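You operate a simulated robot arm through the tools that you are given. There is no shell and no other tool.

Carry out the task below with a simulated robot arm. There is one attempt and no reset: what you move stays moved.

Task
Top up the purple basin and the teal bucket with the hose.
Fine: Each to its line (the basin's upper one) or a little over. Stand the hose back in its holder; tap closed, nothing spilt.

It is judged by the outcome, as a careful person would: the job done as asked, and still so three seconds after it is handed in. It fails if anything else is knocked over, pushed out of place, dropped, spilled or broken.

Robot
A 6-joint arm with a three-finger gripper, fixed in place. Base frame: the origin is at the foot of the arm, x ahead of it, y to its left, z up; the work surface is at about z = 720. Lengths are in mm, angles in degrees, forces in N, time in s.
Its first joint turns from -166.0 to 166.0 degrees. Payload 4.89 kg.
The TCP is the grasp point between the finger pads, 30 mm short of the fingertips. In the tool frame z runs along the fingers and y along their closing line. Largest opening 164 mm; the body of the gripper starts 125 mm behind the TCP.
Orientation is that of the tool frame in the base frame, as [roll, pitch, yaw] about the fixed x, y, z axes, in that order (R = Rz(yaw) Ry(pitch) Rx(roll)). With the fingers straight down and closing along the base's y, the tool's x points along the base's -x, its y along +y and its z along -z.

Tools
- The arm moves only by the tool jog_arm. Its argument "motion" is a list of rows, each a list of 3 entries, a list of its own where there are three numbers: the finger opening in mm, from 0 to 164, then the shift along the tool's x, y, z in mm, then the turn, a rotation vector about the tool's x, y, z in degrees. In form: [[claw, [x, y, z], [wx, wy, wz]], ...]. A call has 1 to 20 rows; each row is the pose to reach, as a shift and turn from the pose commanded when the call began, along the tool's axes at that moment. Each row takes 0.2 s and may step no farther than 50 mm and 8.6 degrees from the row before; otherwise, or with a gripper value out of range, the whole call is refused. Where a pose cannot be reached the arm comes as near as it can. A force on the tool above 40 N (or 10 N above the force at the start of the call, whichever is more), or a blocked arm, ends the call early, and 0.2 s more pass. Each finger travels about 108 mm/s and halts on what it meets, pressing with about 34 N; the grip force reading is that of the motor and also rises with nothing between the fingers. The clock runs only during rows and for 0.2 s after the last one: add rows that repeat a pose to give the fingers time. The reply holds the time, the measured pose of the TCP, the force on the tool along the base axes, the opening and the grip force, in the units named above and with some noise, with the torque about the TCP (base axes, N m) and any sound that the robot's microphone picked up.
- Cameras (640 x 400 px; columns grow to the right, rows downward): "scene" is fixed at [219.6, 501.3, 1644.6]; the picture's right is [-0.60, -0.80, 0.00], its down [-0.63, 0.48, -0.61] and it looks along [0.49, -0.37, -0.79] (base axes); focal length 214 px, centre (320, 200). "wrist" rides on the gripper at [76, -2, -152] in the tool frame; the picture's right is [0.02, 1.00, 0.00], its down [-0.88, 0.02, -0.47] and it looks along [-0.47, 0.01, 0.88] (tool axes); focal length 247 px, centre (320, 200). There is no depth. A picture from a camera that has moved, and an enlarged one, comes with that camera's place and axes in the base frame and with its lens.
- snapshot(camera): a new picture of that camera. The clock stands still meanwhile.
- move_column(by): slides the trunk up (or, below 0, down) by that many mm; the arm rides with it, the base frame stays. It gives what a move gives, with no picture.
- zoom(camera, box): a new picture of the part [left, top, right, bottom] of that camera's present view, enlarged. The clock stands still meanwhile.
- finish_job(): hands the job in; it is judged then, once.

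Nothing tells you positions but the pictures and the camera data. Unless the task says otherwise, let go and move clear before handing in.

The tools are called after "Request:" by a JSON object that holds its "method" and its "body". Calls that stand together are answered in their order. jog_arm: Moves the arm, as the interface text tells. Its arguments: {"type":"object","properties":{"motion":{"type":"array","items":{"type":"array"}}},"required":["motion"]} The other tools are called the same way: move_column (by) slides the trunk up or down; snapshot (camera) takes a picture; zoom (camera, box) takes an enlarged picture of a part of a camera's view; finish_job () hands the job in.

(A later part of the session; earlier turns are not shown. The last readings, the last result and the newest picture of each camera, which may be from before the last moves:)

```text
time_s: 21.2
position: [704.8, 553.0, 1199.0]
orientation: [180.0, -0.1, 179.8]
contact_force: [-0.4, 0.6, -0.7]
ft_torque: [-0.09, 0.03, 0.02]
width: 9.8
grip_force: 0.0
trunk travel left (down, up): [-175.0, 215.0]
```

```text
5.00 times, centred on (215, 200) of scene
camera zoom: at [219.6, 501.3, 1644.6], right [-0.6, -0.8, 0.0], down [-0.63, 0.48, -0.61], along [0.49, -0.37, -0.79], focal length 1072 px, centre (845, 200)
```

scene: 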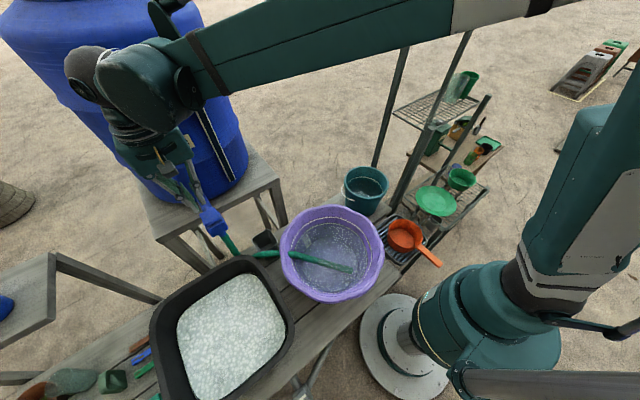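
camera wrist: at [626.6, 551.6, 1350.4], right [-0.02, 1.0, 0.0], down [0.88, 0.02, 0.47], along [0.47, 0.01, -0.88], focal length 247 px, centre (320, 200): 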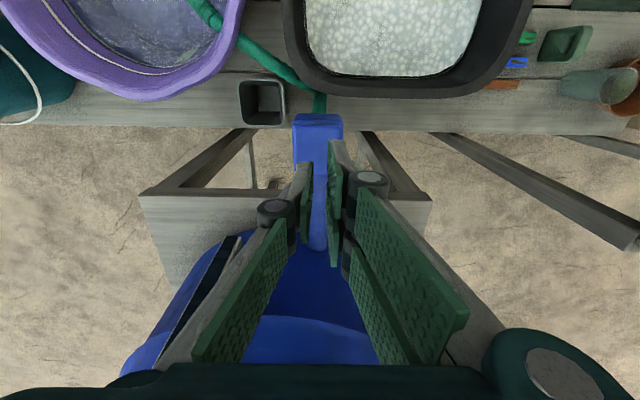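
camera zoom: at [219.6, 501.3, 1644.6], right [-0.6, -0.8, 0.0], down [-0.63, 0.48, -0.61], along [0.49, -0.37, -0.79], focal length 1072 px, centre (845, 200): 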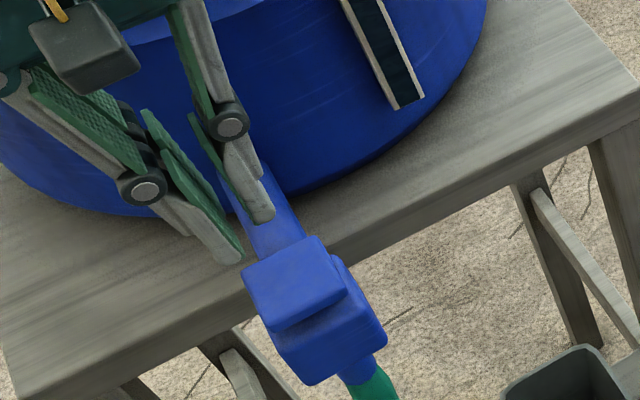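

The cap is centred near (701,551). I'll close the fingers and approach to press it gently, checking force and sound.

Request:
{"method": "jog_arm", "body": {"motion": [[0, [3, -2, 20], [0, 0, 0]], [0, [3, -2, 40], [0, 0, 0]], [0, [3, -2, 56], [0, 0, 0]], [0, [3, -2, 60], [0, 0, 0]], [0, [3, -2, 64], [0, 0, 0]]]}}

Request:
{"method": "zoom", "body": {"camera": "scene", "box": [170, 160, 260, 240]}}

```text
time_s: 22.4
position: [700.2, 550.2, 1136.5]
orientation: [-180.0, 0.0, 180.0]
contact_force: [-0.6, -0.2, 0.8]
ft_torque: [-0.01, 0.04, -0.01]
width: 6.1
grip_force: 45.3
trunk travel left (down, up): [-175.0, 215.0]
```

```text
5.00 times, centred on (215, 200) of scene
camera zoom: at [219.6, 501.3, 1644.6], right [-0.6, -0.8, 0.0], down [-0.63, 0.48, -0.61], along [0.49, -0.37, -0.79], focal length 1072 px, centre (845, 200)
```

zoom: 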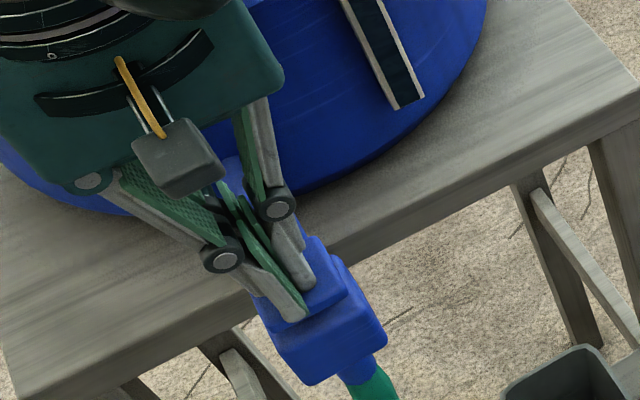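

Request:
{"method": "jog_arm", "body": {"motion": [[0, [0, 0, 3], [0, 0, 0]], [0, [0, 0, 6], [0, 0, 0]]]}}

```text
time_s: 23.0
position: [701.0, 550.4, 1130.3]
orientation: [180.0, 0.0, 180.0]
contact_force: [-1.8, 0.1, 4.2]
ft_torque: [-0.04, 0.06, 0.02]
width: 6.0
grip_force: 44.8
trunk travel left (down, up): [-175.0, 215.0]
```

Request:
{"method": "jog_arm", "body": {"motion": [[0, [0, 0, 2], [0, 0, 0]], [0, [0, 0, 4], [0, 0, 0]]]}}

Request:
{"method": "zoom", "body": {"camera": "scene", "box": [180, 175, 240, 235]}}

```text
time_s: 23.6
position: [700.5, 550.1, 1127.9]
orientation: [180.0, 0.0, 179.9]
contact_force: [1.7, 0.3, 12.4]
ft_torque: [0.0, -0.02, 0.01]
width: 5.9
grip_force: 45.0
trunk travel left (down, up): [-175.0, 215.0]
```

```text
6.67 times, centred on (210, 205) of scene
camera zoom: at [219.6, 501.3, 1644.6], right [-0.6, -0.8, 0.0], down [-0.63, 0.48, -0.61], along [0.49, -0.37, -0.79], focal length 1430 px, centre (1053, 167)
```

zoom: 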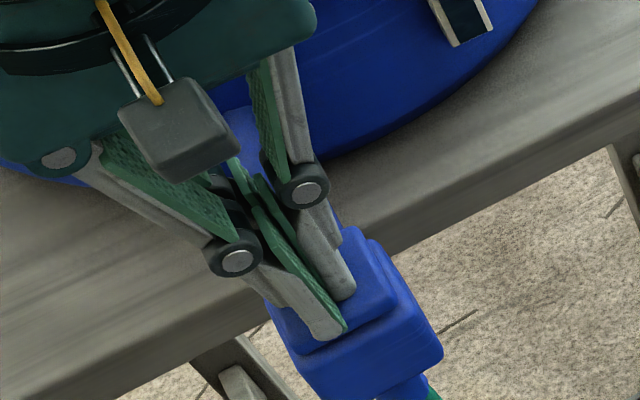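

Request:
{"method": "jog_arm", "body": {"motion": [[0, [0, 0, 2], [0, 0, 0]], [0, [0, 0, 4], [0, 0, 0]]]}}

Request:
{"method": "zoom", "body": {"camera": "scene", "box": [180, 175, 240, 235]}}

```text
time_s: 24.3
position: [700.1, 550.1, 1124.3]
orientation: [179.8, 0.1, -180.0]
contact_force: [-0.4, 0.2, 29.3]
ft_torque: [0.04, 0.07, 0.01]
width: 5.8
grip_force: 44.7
trunk travel left (down, up): [-175.0, 215.0]
stopped in row 2: the force on the tool passed its limit at 41 N (the readings are from after the stop); the commanded pose is now the measured one
```

```text
6.67 times, centred on (210, 205) of scene
camera zoom: at [219.6, 501.3, 1644.6], right [-0.6, -0.8, 0.0], down [-0.63, 0.48, -0.61], along [0.49, -0.37, -0.79], focal length 1430 px, centre (1053, 167)
```

zoom: 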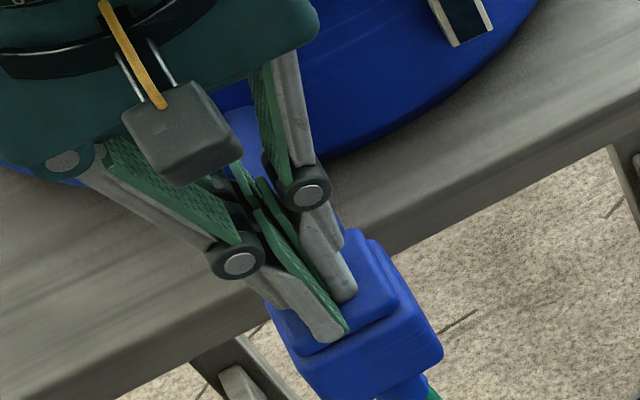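

Request:
{"method": "jog_arm", "body": {"motion": [[0, [0, 0, -4], [0, 0, 0]], [0, [0, 0, -10], [0, 0, 0]], [0, [0, 0, -30], [0, 0, 0]], [0, [0, 0, -70], [0, 0, 0]]]}}

Request:
{"method": "zoom", "body": {"camera": "scene", "box": [170, 160, 260, 240]}}

Request:
{"method": "zoom", "body": {"camera": "scene", "box": [240, 200, 400, 310]}}

Request:
{"method": "zoom", "body": {"camera": "wrist", "box": [270, 95, 370, 185]}}

```text
time_s: 25.3
position: [701.2, 551.0, 1193.8]
orientation: [-180.0, 0.1, 179.9]
contact_force: [0.8, 0.3, 0.7]
ft_torque: [-0.09, 0.09, 0.02]
width: 0.0
grip_force: 45.2
trunk travel left (down, up): [-175.0, 215.0]
```

```text
5.00 times, centred on (215, 200) of scene
camera zoom: at [219.6, 501.3, 1644.6], right [-0.6, -0.8, 0.0], down [-0.63, 0.48, -0.61], along [0.49, -0.37, -0.79], focal length 1072 px, centre (845, 200)
```

zoom: 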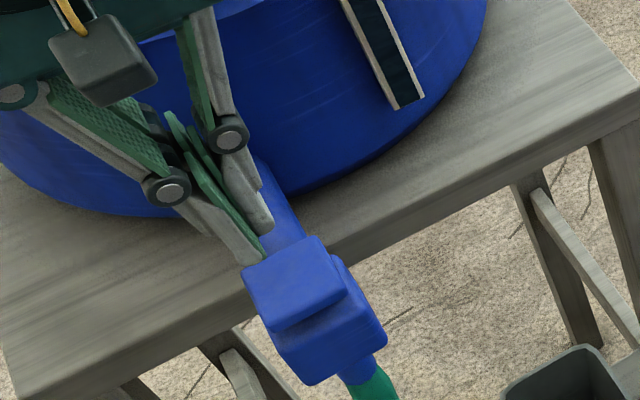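

```text
3.64 times, centred on (320, 255) of scene
camera zoom: at [219.6, 501.3, 1644.6], right [-0.6, -0.8, 0.0], down [-0.63, 0.48, -0.61], along [0.49, -0.37, -0.79], focal length 780 px, centre (320, 0)
```

zoom: 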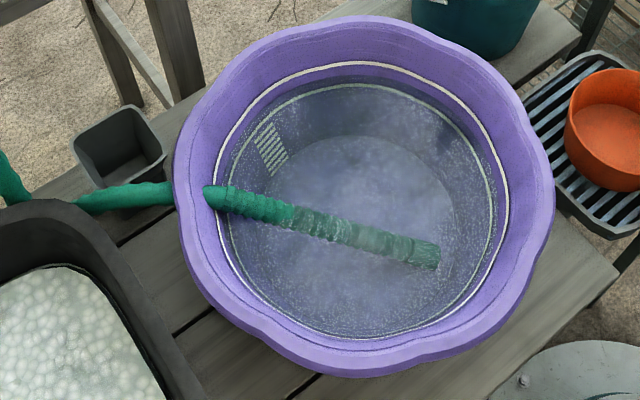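

```text
4.44 times, centred on (320, 140) of wrist
camera zoom: at [623.7, 549.0, 1344.3], right [-0.02, 1.0, 0.0], down [0.88, 0.02, 0.47], along [0.47, 0.01, -0.88], focal length 1098 px, centre (320, 467)
```

zoom: 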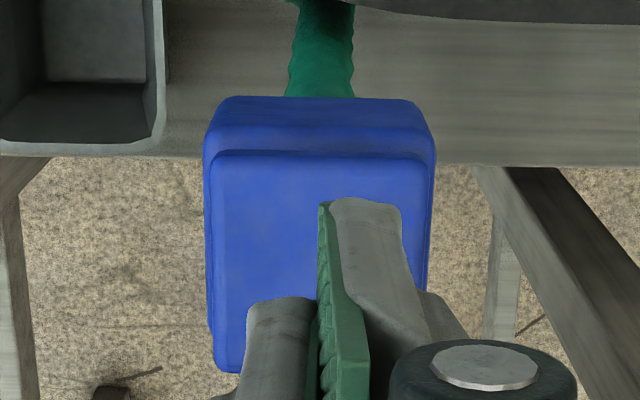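

Request:
{"method": "zoom", "body": {"camera": "scene", "box": [290, 210, 390, 300]}}

Request:
{"method": "jog_arm", "body": {"motion": [[0, [0, 0, 0], [0, 0, 0]], [0, [0, 0, 0], [0, 0, 0]], [0, [0, 0, 0], [0, 0, 0]], [0, [0, 0, 0], [0, 0, 0]]]}}

Request:
{"method": "zoom", "body": {"camera": "scene", "box": [290, 210, 390, 300]}}

```text
4.44 times, centred on (340, 255) of scene
camera zoom: at [219.6, 501.3, 1644.6], right [-0.6, -0.8, 0.0], down [-0.63, 0.48, -0.61], along [0.49, -0.37, -0.79], focal length 953 px, centre (231, -44)
```

zoom: 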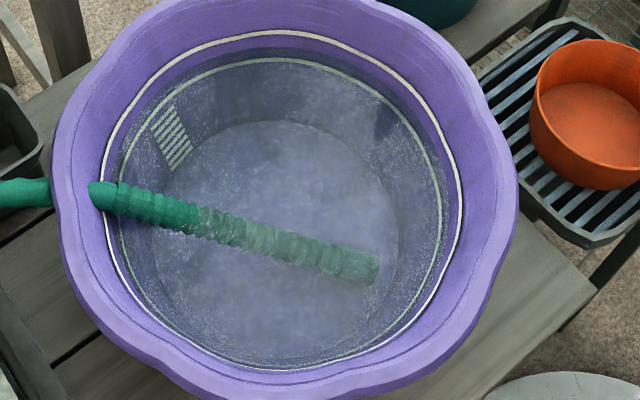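

```text
time_s: 26.3
position: [700.9, 550.6, 1192.3]
orientation: [179.9, 0.1, -179.9]
contact_force: [0.4, 0.2, -1.0]
ft_torque: [0.0, -0.06, -0.01]
width: 0.2
grip_force: 44.5
trunk travel left (down, up): [-175.0, 215.0]
```

```text
4.44 times, centred on (340, 255) of scene
camera zoom: at [219.6, 501.3, 1644.6], right [-0.6, -0.8, 0.0], down [-0.63, 0.48, -0.61], along [0.49, -0.37, -0.79], focal length 953 px, centre (231, -44)
```

zoom: 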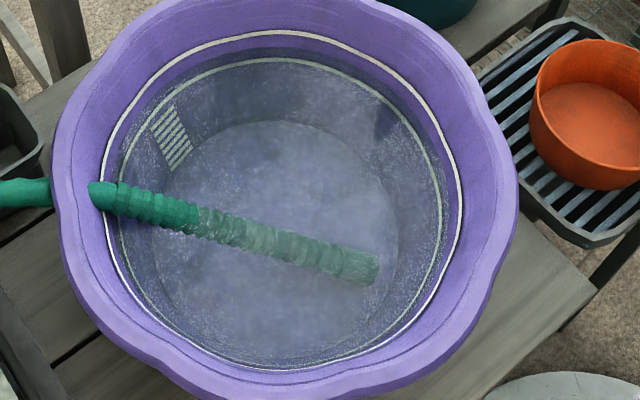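

The level rose during the press and stayed constant after release, so the tap flows only while pressed. I'll measure the current level more closely.

Request:
{"method": "zoom", "body": {"camera": "scene", "box": [318, 210, 350, 230]}}

Request:
{"method": "zoom", "body": {"camera": "scene", "box": [350, 225, 382, 245]}}

Request:
{"method": "zoom", "body": {"camera": "scene", "box": [345, 175, 385, 200]}}

Request:
{"method": "zoom", "body": {"camera": "wrist", "box": [0, 0, 260, 110]}}

```text
16.00 times, centred on (334, 220) of scene
camera zoom: at [219.6, 501.3, 1644.6], right [-0.6, -0.8, 0.0], down [-0.63, 0.48, -0.61], along [0.49, -0.37, -0.79], focal length 3432 px, centre (96, -120)
```

zoom: 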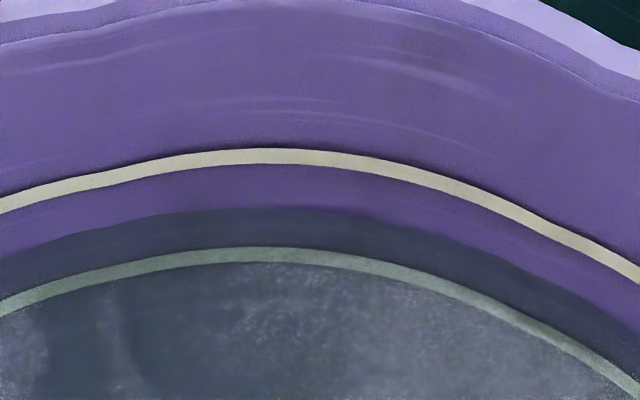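

```text
16.00 times, centred on (366, 235) of scene
camera zoom: at [219.6, 501.3, 1644.6], right [-0.6, -0.8, 0.0], down [-0.63, 0.48, -0.61], along [0.49, -0.37, -0.79], focal length 3432 px, centre (-416, -360)
```

zoom: 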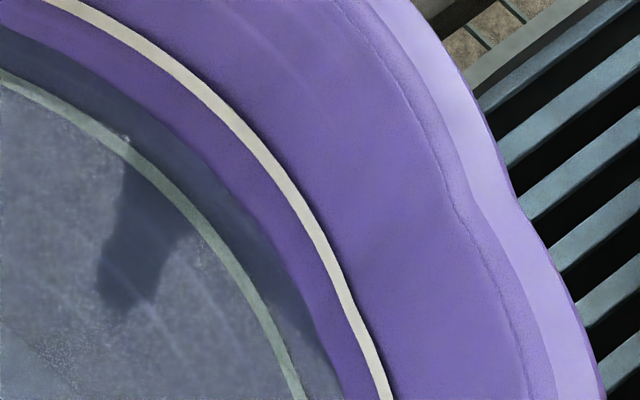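

```text
16.00 times, centred on (365, 188) of scene
camera zoom: at [219.6, 501.3, 1644.6], right [-0.6, -0.8, 0.0], down [-0.63, 0.48, -0.61], along [0.49, -0.37, -0.79], focal length 3432 px, centre (-400, 400)
```

zoom: 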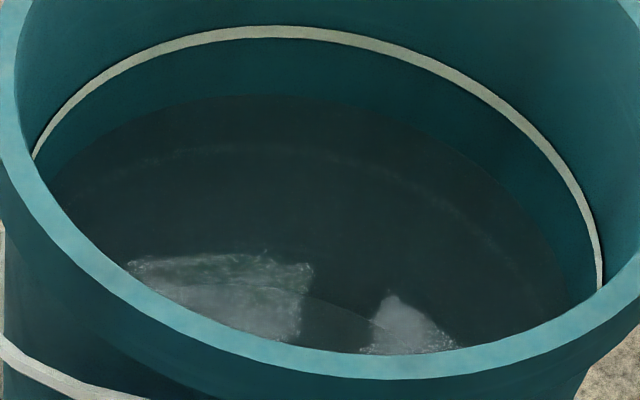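

```text
2.46 times, centred on (130, 55) of wrist
camera zoom: at [623.3, 548.6, 1344.5], right [-0.02, 1.0, 0.0], down [0.88, 0.02, 0.47], along [0.47, 0.01, -0.88], focal length 608 px, centre (788, 557)
```

zoom: 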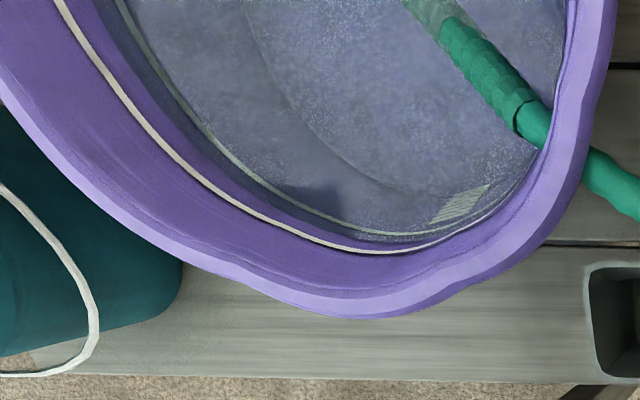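

The water is now halfway between the two lines. I'll press for a short measured time and see how much it rises.

Request:
{"method": "jog_arm", "body": {"motion": [[0, [0, 0, 35], [0, 0, 0]], [0, [0, 0, 61], [0, 0, 0]], [0, [0, 0, 70], [0, 0, 0]], [0, [0, 0, 70], [0, 0, 0]], [0, [0, 0, 61], [0, 0, 0]], [0, [0, 0, 50], [0, 0, 0]]]}}

Request:
{"method": "zoom", "body": {"camera": "scene", "box": [318, 210, 350, 230]}}

```text
time_s: 27.7
position: [702.1, 550.9, 1142.9]
orientation: [-180.0, 0.1, 179.9]
contact_force: [0.6, 0.8, 0.5]
ft_torque: [0.0, -0.02, -0.04]
width: 0.2
grip_force: 44.9
trunk travel left (down, up): [-175.0, 215.0]
```

```text
16.00 times, centred on (334, 220) of scene
camera zoom: at [219.6, 501.3, 1644.6], right [-0.6, -0.8, 0.0], down [-0.63, 0.48, -0.61], along [0.49, -0.37, -0.79], focal length 3432 px, centre (96, -120)
```

zoom: 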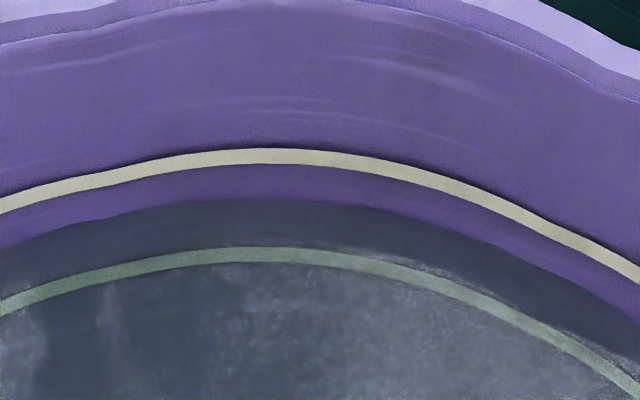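

Request:
{"method": "jog_arm", "body": {"motion": [[0, [0, 0, 11], [0, 0, 0]], [0, [0, 0, 20], [0, 0, 0]], [0, [0, 0, 20], [0, 0, 0]], [0, [0, 0, 20], [0, 0, 0]], [0, [0, 0, 20], [0, 0, 0]], [0, [0, 0, 20], [0, 0, 0]], [0, [0, 0, 20], [0, 0, 0]], [0, [0, 0, 11], [0, 0, 0]], [0, [0, 0, 0], [0, 0, 0]]]}}

Request:
{"method": "zoom", "body": {"camera": "scene", "box": [318, 210, 350, 230]}}

```text
time_s: 29.0
position: [700.0, 551.8, 1124.6]
orientation: [179.9, 0.2, -180.0]
contact_force: [-1.7, 2.1, 29.2]
ft_torque: [0.06, 0.14, -0.02]
width: 6.1
grip_force: 45.0
trunk travel left (down, up): [-175.0, 215.0]
stopped in row 6: the force on the tool passed its limit at 41 N (the readings are from after the stop); the commanded pose is now the measured one
```

```text
16.00 times, centred on (334, 220) of scene
camera zoom: at [219.6, 501.3, 1644.6], right [-0.6, -0.8, 0.0], down [-0.63, 0.48, -0.61], along [0.49, -0.37, -0.79], focal length 3432 px, centre (96, -120)
```

zoom: 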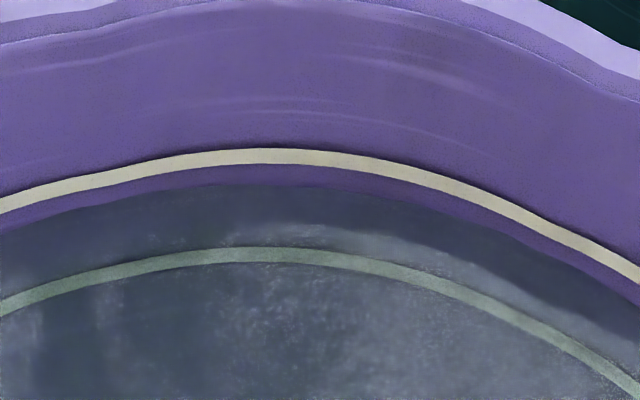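

Request:
{"method": "jog_arm", "body": {"motion": [[0, [0, 0, -1], [0, 0, 0]], [0, [0, 0, -1], [0, 0, 0]], [0, [0, 0, -1], [0, 0, 0]], [0, [0, 0, -1], [0, 0, 0]], [0, [0, 0, -1.3], [0, 0, 0]], [0, [0, 0, -1.3], [0, 0, 0]], [0, [0, 0, -10], [0, 0, 0]]]}}

Request:
{"method": "zoom", "body": {"camera": "scene", "box": [318, 210, 350, 230]}}

```text
time_s: 30.6
position: [701.4, 550.8, 1132.8]
orientation: [-180.0, 0.0, -180.0]
contact_force: [0.0, -1.3, 3.5]
ft_torque: [-0.03, 0.07, 0.0]
width: 6.1
grip_force: 45.0
trunk travel left (down, up): [-175.0, 215.0]
```

```text
16.00 times, centred on (334, 220) of scene
camera zoom: at [219.6, 501.3, 1644.6], right [-0.6, -0.8, 0.0], down [-0.63, 0.48, -0.61], along [0.49, -0.37, -0.79], focal length 3432 px, centre (96, -120)
```

zoom: 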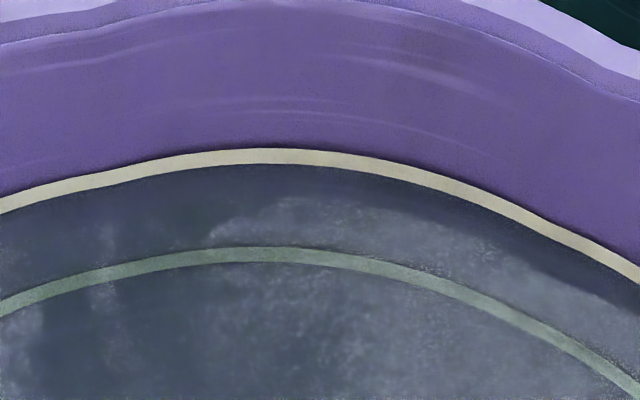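

Request:
{"method": "jog_arm", "body": {"motion": [[0, [0, 0, 9], [0, 0, 0]], [0, [0, 0, 9], [0, 0, 0]], [0, [0, 0, 9], [0, 0, 0]], [0, [0, 0, 9], [0, 0, 0]], [0, [0, 0, -10], [0, 0, 0]], [0, [0, 0, -20], [0, 0, 0]]]}}

Request:
{"method": "zoom", "body": {"camera": "scene", "box": [318, 210, 350, 230]}}

```text
time_s: 32.0
position: [701.6, 550.0, 1152.5]
orientation: [179.8, 0.1, -180.0]
contact_force: [0.6, 0.8, -0.9]
ft_torque: [0.0, 0.02, -0.01]
width: 0.0
grip_force: 45.2
trunk travel left (down, up): [-175.0, 215.0]
```

```text
16.00 times, centred on (334, 220) of scene
camera zoom: at [219.6, 501.3, 1644.6], right [-0.6, -0.8, 0.0], down [-0.63, 0.48, -0.61], along [0.49, -0.37, -0.79], focal length 3432 px, centre (96, -120)
```

zoom: 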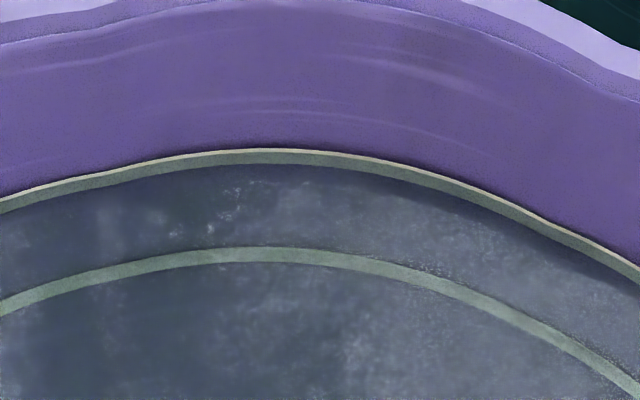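

Request:
{"method": "jog_arm", "body": {"motion": [[0, [0, 0, 21], [0, 0, 0]], [0, [0, 0, 29], [0, 0, 0]], [0, [0, 0, 29], [0, 0, 0]], [0, [0, 0, 10], [0, 0, 0]], [0, [0, 0, -30], [0, 0, 0]]]}}

Request:
{"method": "zoom", "body": {"camera": "scene", "box": [318, 210, 350, 230]}}

Request:
{"method": "zoom", "body": {"camera": "scene", "box": [240, 200, 400, 310]}}

Request:
{"method": "snapshot", "body": {"camera": "wrist"}}

```text
time_s: 33.2
position: [703.2, 551.6, 1182.9]
orientation: [179.9, 0.0, -179.9]
contact_force: [1.0, 1.0, 0.1]
ft_torque: [-0.11, 0.17, -0.01]
width: 0.0
grip_force: 44.3
trunk travel left (down, up): [-175.0, 215.0]
```

```text
16.00 times, centred on (334, 220) of scene
camera zoom: at [219.6, 501.3, 1644.6], right [-0.6, -0.8, 0.0], down [-0.63, 0.48, -0.61], along [0.49, -0.37, -0.79], focal length 3432 px, centre (96, -120)
```

zoom: 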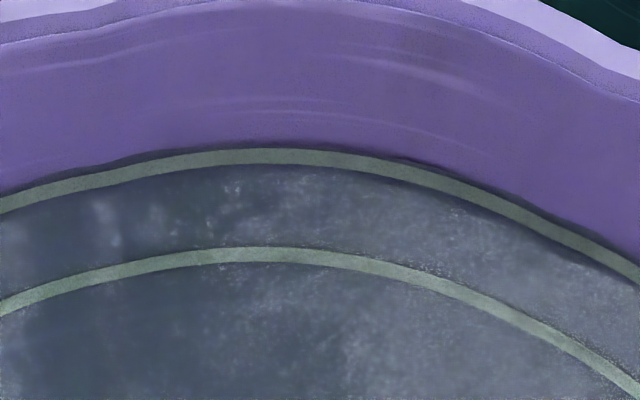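

```text
3.64 times, centred on (320, 255) of scene
camera zoom: at [219.6, 501.3, 1644.6], right [-0.6, -0.8, 0.0], down [-0.63, 0.48, -0.61], along [0.49, -0.37, -0.79], focal length 780 px, centre (320, 0)
```

zoom: 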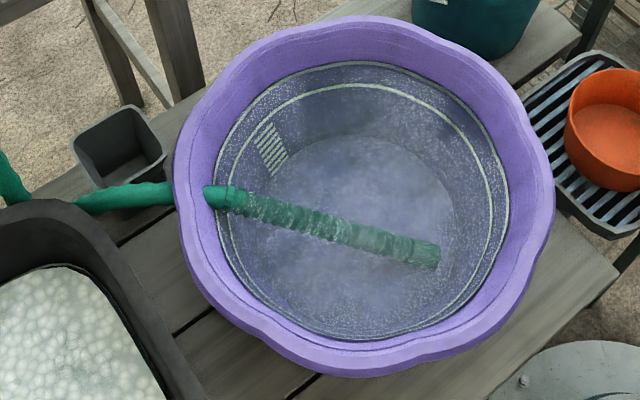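

```text
taken
camera wrist: at [625.1, 550.2, 1334.0], right [-0.02, 1.0, 0.0], down [0.88, 0.02, 0.47], along [0.47, 0.01, -0.88], focal length 247 px, centre (320, 200)
```

wrist: 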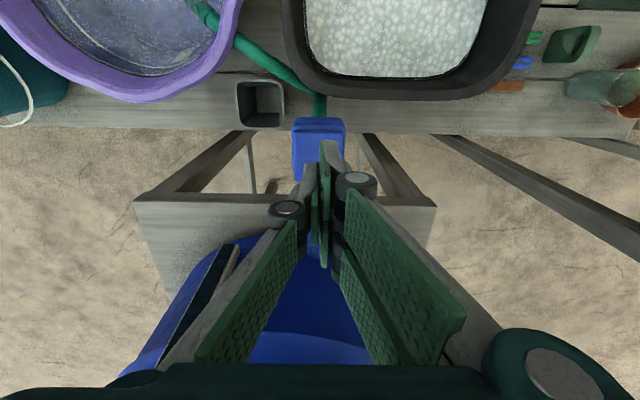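

The basin is now just over its upper line and the flow is off. Next I'll re-grasp the hose end near its top, inside the basin's back-left wall, and take it to the bucket.

Request:
{"method": "jog_arm", "body": {"motion": [[0, [22, -27, 0], [0, 0, -7.9]], [10, [44, -55, 0], [0, 0, -15.8]], [25, [66, -82, 20], [0, 0, -23.7]], [40, [87, -110, 40], [0, 0, -31.6]], [60, [109, -137, 60], [0, 0, -39.5]], [70, [131, -165, 83], [0, 0, -47.4]], [70, [131, -165, 83], [0, 0, -47.4]]]}}

Request:
{"method": "jog_arm", "body": {"motion": [[70, [0, 0, 0], [0, 8.3, 0]], [70, [0, 0, 0], [0, 16.6, 0]], [70, [0, 0, 0], [0, 25, 0]]]}}

Request:
{"method": "snapshot", "body": {"camera": "wrist"}}

Request:
{"method": "snapshot", "body": {"camera": "scene"}}

```text
time_s: 34.8
position: [570.3, 386.0, 1099.8]
orientation: [179.9, 0.1, -132.5]
contact_force: [0.1, 0.0, 0.7]
ft_torque: [0.0, -0.04, -0.01]
width: 70.1
grip_force: 0.1
trunk travel left (down, up): [-175.0, 215.0]
```

```text
time_s: 35.6
position: [570.3, 385.2, 1099.6]
orientation: [179.9, -25.0, -132.6]
contact_force: [-0.7, -0.6, 1.1]
ft_torque: [0.22, -0.24, 0.04]
width: 70.0
grip_force: 0.0
trunk travel left (down, up): [-175.0, 215.0]
```

```text
taken
camera wrist: at [566.8, 381.1, 1269.5], right [-0.75, 0.66, 0.01], down [0.66, 0.75, 0.06], along [0.03, 0.05, -1.0], focal length 247 px, centre (320, 200)
```

wrist: 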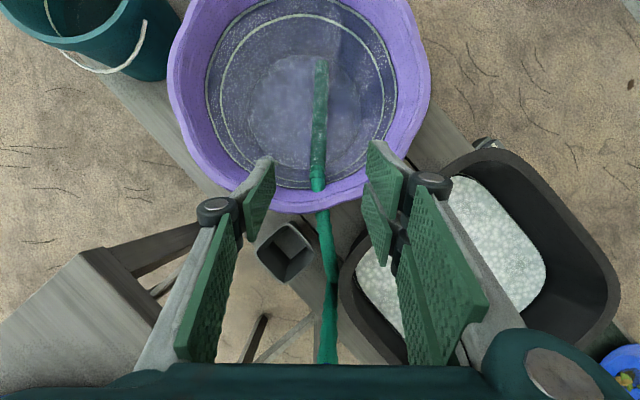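

```text
taken
```

scene: 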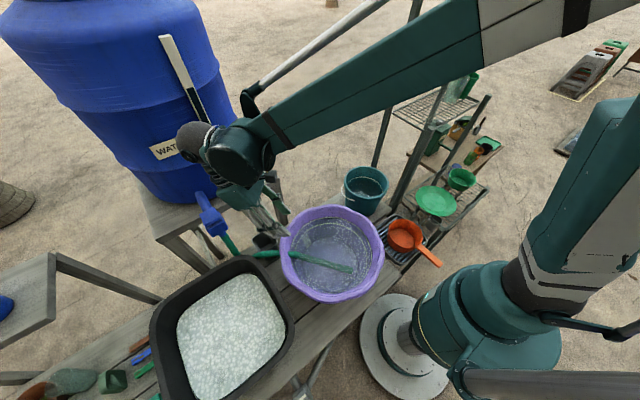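

Request:
{"method": "zoom", "body": {"camera": "wrist", "box": [260, 50, 390, 240]}}

Request:
{"method": "zoom", "body": {"camera": "wrist", "box": [280, 130, 370, 220]}}

Request:
{"method": "zoom", "body": {"camera": "scene", "box": [270, 220, 350, 280]}}

```text
2.11 times, centred on (325, 145) of wrist
camera zoom: at [566.8, 381.1, 1269.5], right [-0.75, 0.66, 0.01], down [0.66, 0.75, 0.06], along [0.03, 0.05, -1.0], focal length 520 px, centre (310, 316)
```

zoom: 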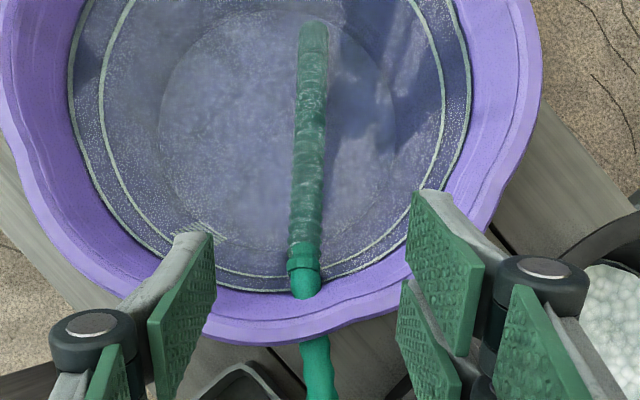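

```text
4.44 times, centred on (325, 175) of wrist
camera zoom: at [566.8, 381.1, 1269.5], right [-0.75, 0.66, 0.01], down [0.66, 0.75, 0.06], along [0.03, 0.05, -1.0], focal length 1098 px, centre (298, 311)
```

zoom: 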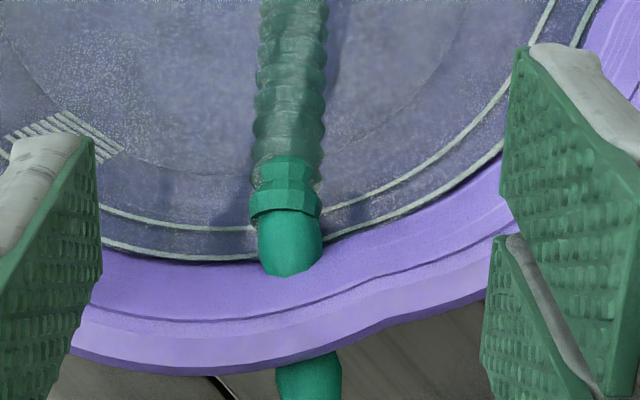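

```text
6.67 times, centred on (310, 250) of scene
camera zoom: at [219.6, 501.3, 1644.6], right [-0.6, -0.8, 0.0], down [-0.63, 0.48, -0.61], along [0.49, -0.37, -0.79], focal length 1430 px, centre (387, -133)
```

zoom: 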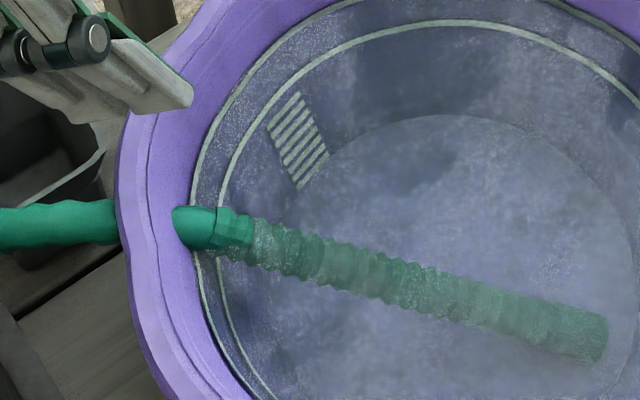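

Request:
{"method": "jog_arm", "body": {"motion": [[60, [-12.6, -0.6, 33.9], [0, 0, 0]], [56, [-25.3, -1.2, 67.9], [0, 0, 0]], [56, [-37.9, -1.8, 101.8], [0, 0, 0]], [56, [-50.5, -2.3, 135.7], [0, 0, 0]], [56, [-63.2, -2.9, 169.7], [0, 0, 0]], [56, [-75.8, -3.5, 203.6], [0, 0, 0]]]}}

Request:
{"method": "snapshot", "body": {"camera": "wrist"}}

Request:
{"method": "zoom", "body": {"camera": "scene", "box": [230, 180, 370, 290]}}

```text
time_s: 37.0
position: [558.5, 368.3, 892.9]
orientation: [-179.9, -25.2, -132.7]
contact_force: [-13.3, -17.3, 11.5]
ft_torque: [0.21, 0.04, 0.52]
width: 60.3
grip_force: 0.0
trunk travel left (down, up): [-175.0, 215.0]
stopped in row 6: the force on the tool passed its limit at 67 N (the readings are from after the stop); the commanded pose is now the measured one
```

```text
taken
camera wrist: at [555.9, 364.7, 1061.6], right [-0.75, 0.66, 0.01], down [0.66, 0.75, 0.05], along [0.03, 0.05, -1.0], focal length 247 px, centre (320, 200)
```

wrist: 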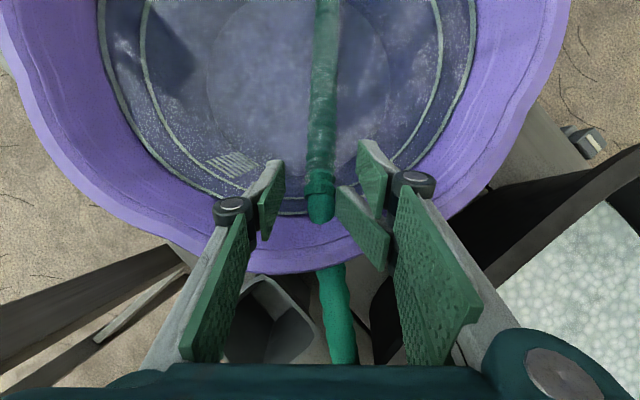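

```text
3.64 times, centred on (300, 235) of scene
camera zoom: at [219.6, 501.3, 1644.6], right [-0.6, -0.8, 0.0], down [-0.63, 0.48, -0.61], along [0.49, -0.37, -0.79], focal length 780 px, centre (393, 73)
```

zoom: 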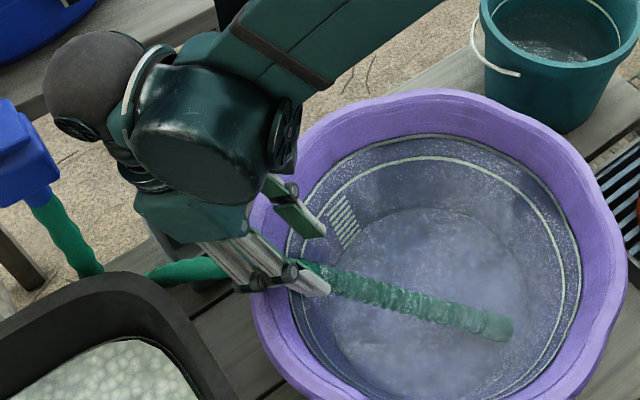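

A finger touched the basin rim. I'll back off up and inwards, then check that the basin hasn't shifted.

Request:
{"method": "jog_arm", "body": {"motion": [[60, [20, 0, -8], [0, 0, 0]], [60, [35, 0, -40], [0, 0, 0]], [60, [35, 0, -90], [0, 0, 0]], [60, [35, 0, -130], [0, 0, 0]]]}}

Request:
{"method": "snapshot", "body": {"camera": "scene"}}

Request:
{"method": "zoom", "body": {"camera": "scene", "box": [240, 200, 400, 310]}}

Request:
{"method": "snapshot", "body": {"camera": "wrist"}}

```text
time_s: 38.0
position: [574.8, 387.8, 1023.5]
orientation: [180.0, -25.3, -132.6]
contact_force: [0.7, 0.2, 0.3]
ft_torque: [0.06, -0.02, 0.0]
width: 59.9
grip_force: 0.0
trunk travel left (down, up): [-175.0, 215.0]
```

```text
taken
```

scene: 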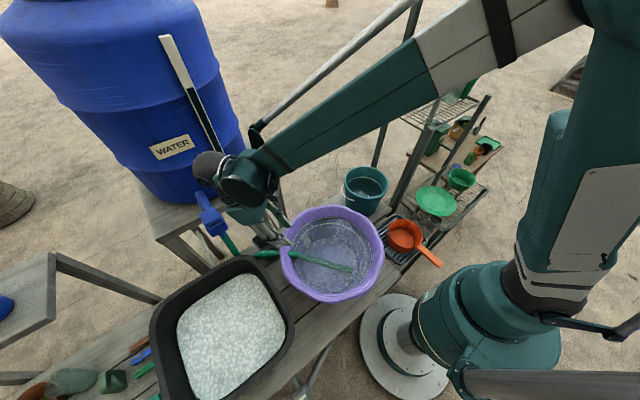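

```text
3.64 times, centred on (320, 255) of scene
camera zoom: at [219.6, 501.3, 1644.6], right [-0.6, -0.8, 0.0], down [-0.63, 0.48, -0.61], along [0.49, -0.37, -0.79], focal length 780 px, centre (320, 0)
```

zoom: 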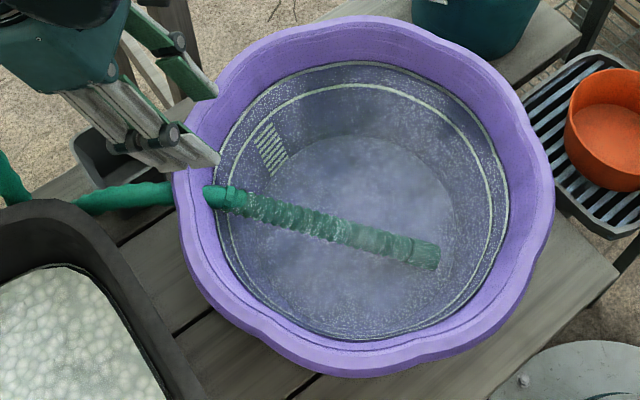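

```text
taken
camera wrist: at [571.9, 383.6, 1193.6], right [-0.75, 0.66, 0.01], down [0.66, 0.75, 0.05], along [0.03, 0.05, -1.0], focal length 247 px, centre (320, 200)
```

wrist: 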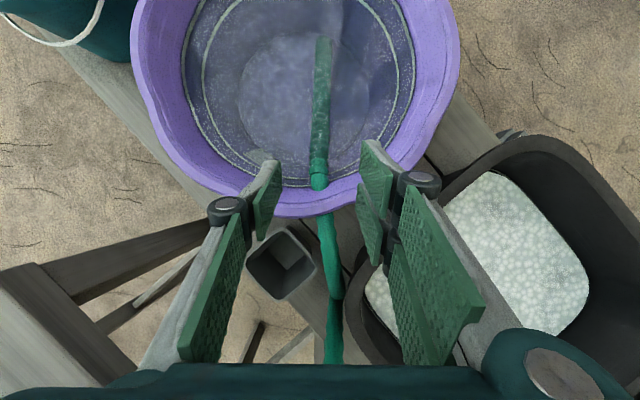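

The basin hasn't moved. I'll now come straight down over the hose, further from the rim.

Request:
{"method": "jog_arm", "body": {"motion": [[60, [18.9, -0.4, 17.4], [0, -8.3, 0]], [60, [37.7, -0.8, 34.8], [0, -16.6, 0]], [60, [56.6, -1.2, 52.2], [0, -25, 0]], [60, [56.6, -1.2, 52.2], [0, -25, 0]]]}}

Request:
{"method": "snapshot", "body": {"camera": "wrist"}}

```text
time_s: 39.0
position: [526.2, 332.5, 1001.4]
orientation: [180.0, -0.1, -132.7]
contact_force: [-0.5, 0.3, 0.9]
ft_torque: [0.06, -0.2, 0.0]
width: 59.8
grip_force: 0.0
trunk travel left (down, up): [-175.0, 215.0]
```

```text
taken
camera wrist: at [474.0, 274.4, 1151.9], right [-0.75, 0.66, 0.0], down [0.58, 0.66, 0.47], along [0.31, 0.35, -0.88], focal length 247 px, centre (320, 200)
```

wrist: 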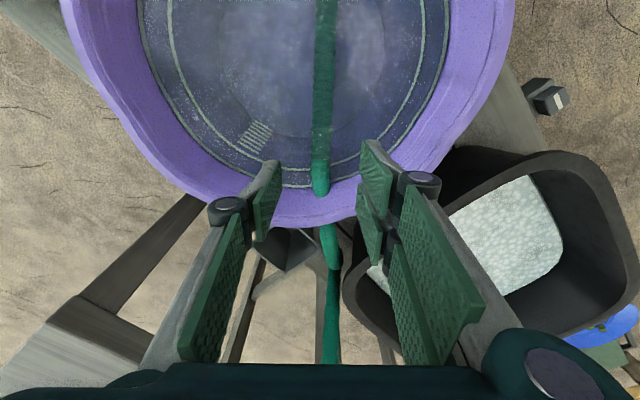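

Request:
{"method": "jog_arm", "body": {"motion": [[60, [0, 0, 40], [0, 0, 0]], [60, [0, 0, 80], [0, 0, 0]], [60, [0, 0, 120], [0, 0, 0]], [60, [0, 0, 145], [0, 0, 0]]]}}

Request:
{"method": "snapshot", "body": {"camera": "wrist"}}

Request:
{"method": "zoom", "body": {"camera": "scene", "box": [230, 180, 370, 290]}}

```text
time_s: 40.0
position: [525.4, 331.9, 855.5]
orientation: [180.0, -0.2, -132.6]
contact_force: [-0.5, -0.7, 0.1]
ft_torque: [0.06, -0.09, 0.02]
width: 59.9
grip_force: 0.1
trunk travel left (down, up): [-175.0, 215.0]
```

```text
taken
camera wrist: at [474.3, 274.6, 1006.8], right [-0.75, 0.66, 0.0], down [0.58, 0.66, 0.47], along [0.31, 0.35, -0.88], focal length 247 px, centre (320, 200)
```

wrist: 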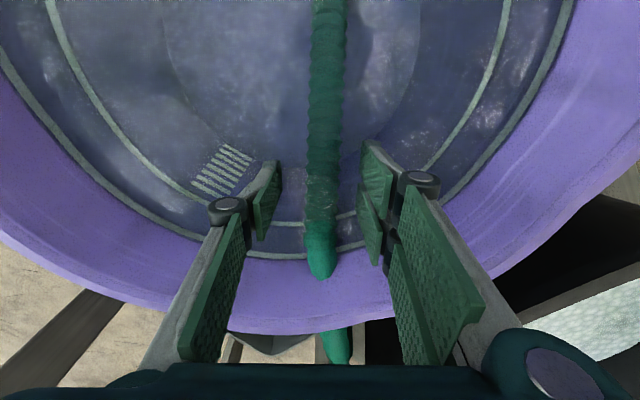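

```text
3.64 times, centred on (300, 235) of scene
camera zoom: at [219.6, 501.3, 1644.6], right [-0.6, -0.8, 0.0], down [-0.63, 0.48, -0.61], along [0.49, -0.37, -0.79], focal length 780 px, centre (393, 73)
```

zoom: 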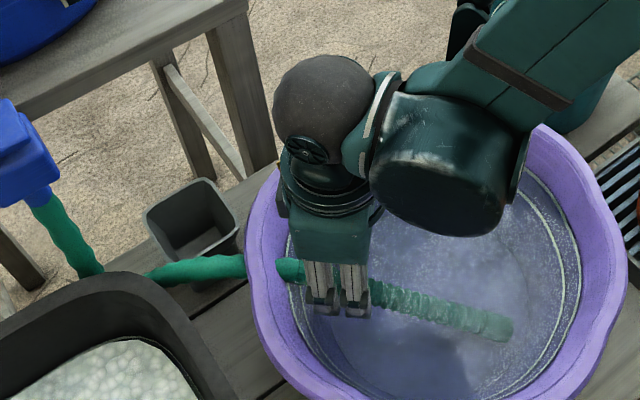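

Request:
{"method": "jog_arm", "body": {"motion": [[60, [0, 0, 20], [0, 0, 0]], [60, [0, 0, 36], [0, 0, 0]], [40, [0, 0, 36], [0, 0, 0]], [20, [0, 0, 36], [0, 0, 0]], [10, [0, 0, 36], [0, 0, 0]], [10, [0, 0, 36], [0, 0, 0]]]}}

Request:
{"method": "snapshot", "body": {"camera": "wrist"}}

```text
time_s: 41.4
position: [526.6, 332.4, 819.5]
orientation: [179.9, -0.3, -132.5]
contact_force: [-1.1, -0.3, 0.5]
ft_torque: [0.2, -0.11, 0.03]
width: 26.2
grip_force: 34.3
trunk travel left (down, up): [-175.0, 215.0]
```

```text
taken
camera wrist: at [475.0, 275.7, 971.4], right [-0.75, 0.66, 0.0], down [0.58, 0.66, 0.47], along [0.31, 0.35, -0.88], focal length 247 px, centre (320, 200)
```

wrist: 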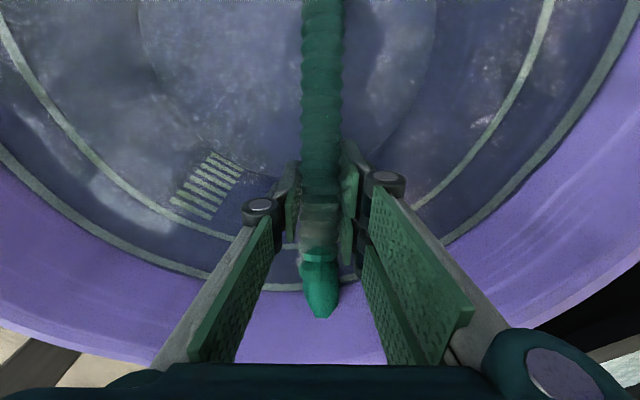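

The hose is gripped again. I'll lift it straight up out of the basin first.

Request:
{"method": "jog_arm", "body": {"motion": [[10, [0, 0, -20], [0, 0, 0]], [10, [0, 0, -50], [0, 0, 0]], [10, [0, 0, -90], [0, 0, 0]], [10, [0, 0, -130], [0, 0, 0]], [10, [0, 0, -170], [0, 0, 0]], [10, [0, 0, -210], [0, 0, 0]], [10, [0, 0, -250], [0, 0, 0]]]}}

Request:
{"method": "snapshot", "body": {"camera": "wrist"}}

Request:
{"method": "snapshot", "body": {"camera": "scene"}}

```text
time_s: 43.0
position: [527.6, 332.8, 1070.4]
orientation: [-180.0, -0.2, -132.6]
contact_force: [1.1, 0.3, -1.6]
ft_torque: [0.03, 0.02, 0.01]
width: 26.3
grip_force: 34.4
trunk travel left (down, up): [-175.0, 215.0]
```

```text
taken
camera wrist: at [476.2, 276.5, 1221.9], right [-0.75, 0.66, 0.0], down [0.58, 0.66, 0.47], along [0.31, 0.35, -0.88], focal length 247 px, centre (320, 200)
```

wrist: 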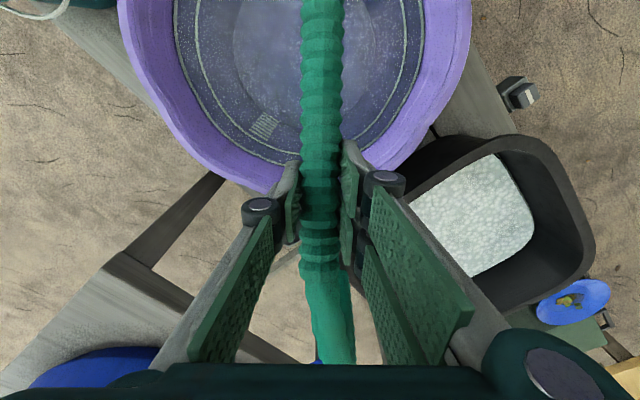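

```text
taken
```

scene: 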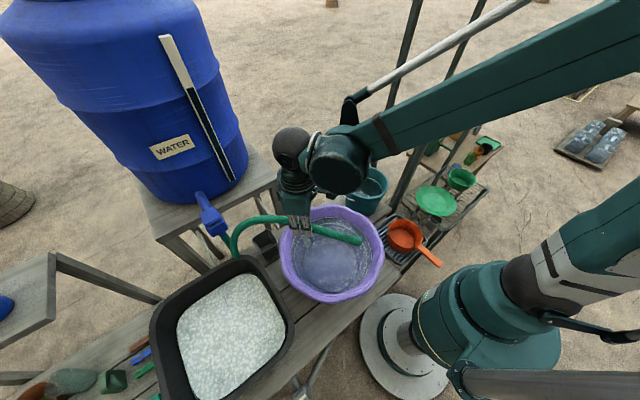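

Now I'll carry the hose towards the bucket while turning it near-vertical (bucket centre about (619,-71), rim z≈920).

Request:
{"method": "jog_arm", "body": {"motion": [[10, [17.7, -26.6, -8.3], [-2.161, -5.544, -4.396]], [10, [35.4, -53.3, -16.7], [-4.322, -11.09, -8.79]], [10, [53.1, -79.9, -25], [-6.483, -16.63, -13.19]], [10, [70.8, -106.6, -33.3], [-8.64, -22.18, -17.58]], [10, [88.5, -133.2, -41.7], [-10.8, -27.72, -21.98]], [10, [106.3, -159.9, -50], [-12.97, -33.26, -26.38]], [10, [124, -186.5, -58.3], [-15.13, -38.8, -30.77]], [10, [141.7, -213.1, -66.7], [-17.29, -44.35, -35.17]], [10, [159.4, -239.8, -75], [-19.45, -49.9, -39.56]], [10, [177.1, -266.4, -83.3], [-19.45, -49.9, -39.56]]]}}

Request:
{"method": "snapshot", "body": {"camera": "wrist"}}

Request:
{"method": "snapshot", "body": {"camera": "scene"}}

```text
time_s: 45.2
position: [603.6, 22.5, 1154.4]
orientation: [180.0, 52.3, -90.2]
contact_force: [0.2, 1.5, -1.6]
ft_torque: [-0.09, 0.02, 0.01]
width: 26.4
grip_force: 33.9
trunk travel left (down, up): [-175.0, 215.0]
```

```text
taken
camera wrist: at [604.0, -144.5, 1184.7], right [-1.0, -0.01, -0.02], down [-0.02, 0.16, 0.99], along [-0.01, 0.99, -0.16], focal length 247 px, centre (320, 200)
```

wrist: 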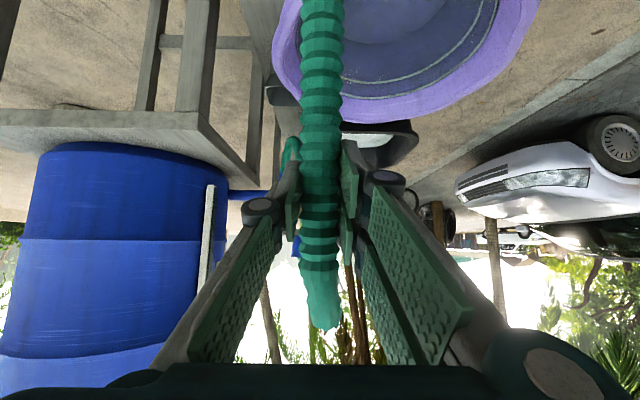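

```text
taken
```

scene: 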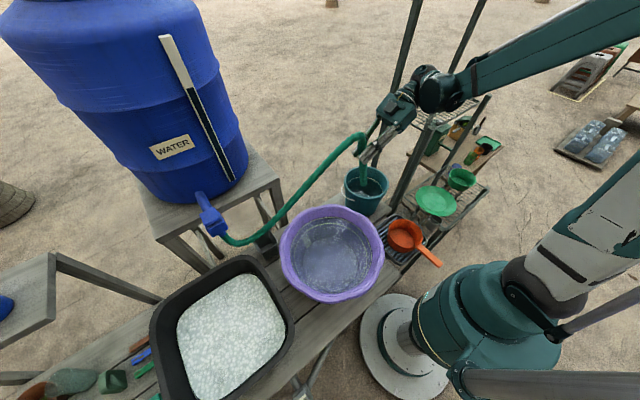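

Request:
{"method": "zoom", "body": {"camera": "scene", "box": [320, 110, 430, 220]}}

```text
3.64 times, centred on (375, 165) of scene
camera zoom: at [219.6, 501.3, 1644.6], right [-0.6, -0.8, 0.0], down [-0.63, 0.48, -0.61], along [0.49, -0.37, -0.79], focal length 780 px, centre (120, 327)
```

zoom: 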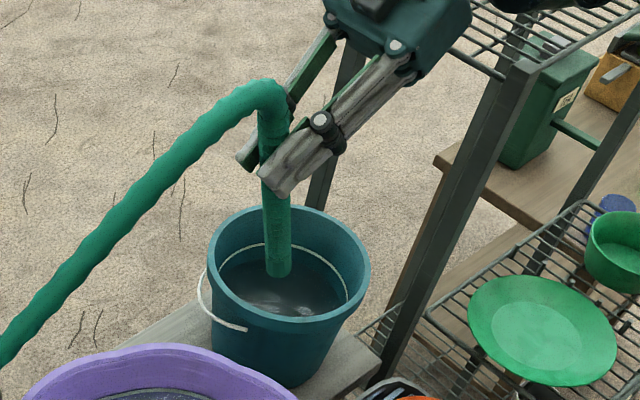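

Request:
{"method": "jog_arm", "body": {"motion": [[10, [19, -8.2, -24.8], [0, 0, 0]], [10, [38.1, -16.4, -49.5], [0, 0, 0]], [10, [69.8, -16.4, -25.1], [0, 0, 0]], [10, [101.5, -16.4, -0.7], [0, 0, 0]], [10, [133.1, -16.4, 23.7], [0, 0, 0]], [10, [164.8, -16.4, 48.1], [0, 0, 0]]]}}

Request:
{"method": "snapshot", "body": {"camera": "wrist"}}

Request:
{"method": "zoom", "body": {"camera": "scene", "box": [320, 110, 430, 220]}}

```text
time_s: 46.4
position: [619.0, -37.3, 1059.6]
orientation: [-179.9, 52.3, -89.7]
contact_force: [-0.4, -0.1, -2.1]
ft_torque: [0.04, -0.03, -0.03]
width: 26.3
grip_force: 34.0
trunk travel left (down, up): [-175.0, 215.0]
stopped in row 5: the force on the tool passed its limit at 184 N (the readings are from after the stop); the commanded pose is now the measured one
```

```text
taken
camera wrist: at [620.0, -206.0, 1090.5], right [-1.0, -0.01, -0.02], down [-0.02, 0.16, 0.99], along [-0.01, 0.99, -0.16], focal length 247 px, centre (320, 200)
```

wrist: 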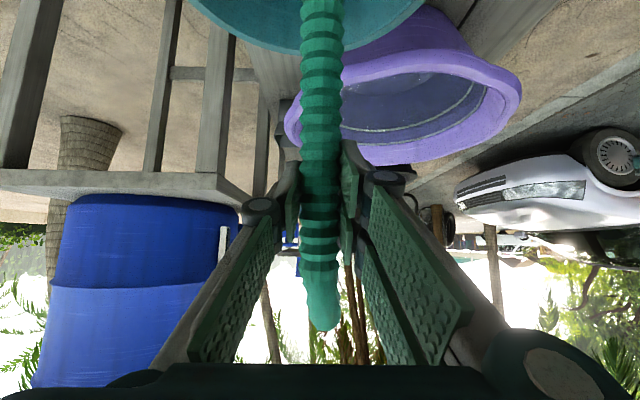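

```text
3.64 times, centred on (375, 165) of scene
camera zoom: at [219.6, 501.3, 1644.6], right [-0.6, -0.8, 0.0], down [-0.63, 0.48, -0.61], along [0.49, -0.37, -0.79], focal length 780 px, centre (120, 327)
```

zoom: 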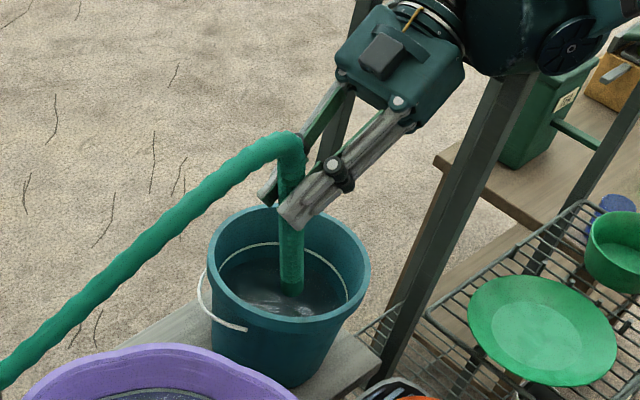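

That stop was most likely the wrist touching the rack behind it; I see no sign in the picture that the rack moved. I'll back out towards +y and up, and use a steeper tool with a more leaned hose.

Request:
{"method": "jog_arm", "body": {"motion": [[10, [-21, 0, -2], [0, 0, 0]], [10, [-50, -1, -4], [0, 0, 0]], [10, [-80, -1, -7], [0, 0, 0]], [10, [-106, -1, -9.8], [0, 0, 0]], [10, [-106, -1, -9.8], [0, 7, 0]], [10, [-106, -1, -9.8], [0, 14, 0]], [10, [-106, -1, -9.8], [0, 20, 0]]]}}

Request:
{"method": "snapshot", "body": {"camera": "scene"}}

Request:
{"method": "zoom", "body": {"camera": "scene", "box": [330, 60, 530, 220]}}

```text
time_s: 48.0
position: [622.6, 16.5, 1147.0]
orientation: [180.0, 32.5, -89.9]
contact_force: [0.1, -1.0, -2.5]
ft_torque: [0.2, 0.02, 0.0]
width: 26.2
grip_force: 33.5
trunk travel left (down, up): [-175.0, 215.0]
```

```text
taken
```

scene: 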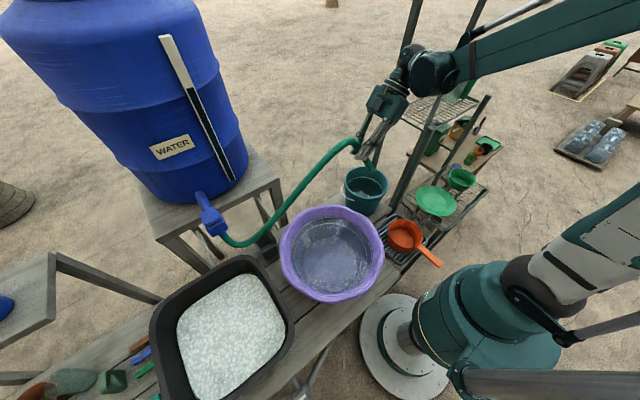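

```text
2.50 times, centred on (430, 140) of scene
camera zoom: at [219.6, 501.3, 1644.6], right [-0.6, -0.8, 0.0], down [-0.63, 0.48, -0.61], along [0.49, -0.37, -0.79], focal length 536 px, centre (45, 350)
```

zoom: 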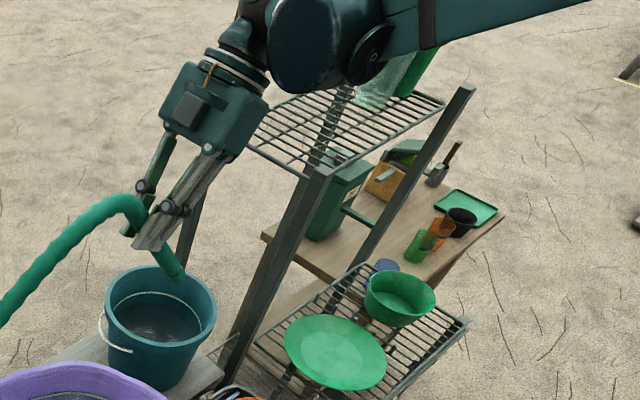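

Request:
{"method": "zoom", "body": {"camera": "scene", "box": [420, 60, 500, 120]}}

```text
6.67 times, centred on (460, 90) of scene
camera zoom: at [219.6, 501.3, 1644.6], right [-0.6, -0.8, 0.0], down [-0.63, 0.48, -0.61], along [0.49, -0.37, -0.79], focal length 1430 px, centre (-613, 933)
```

zoom: 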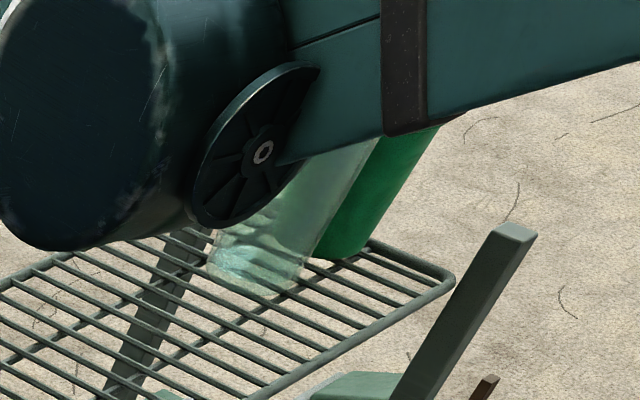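

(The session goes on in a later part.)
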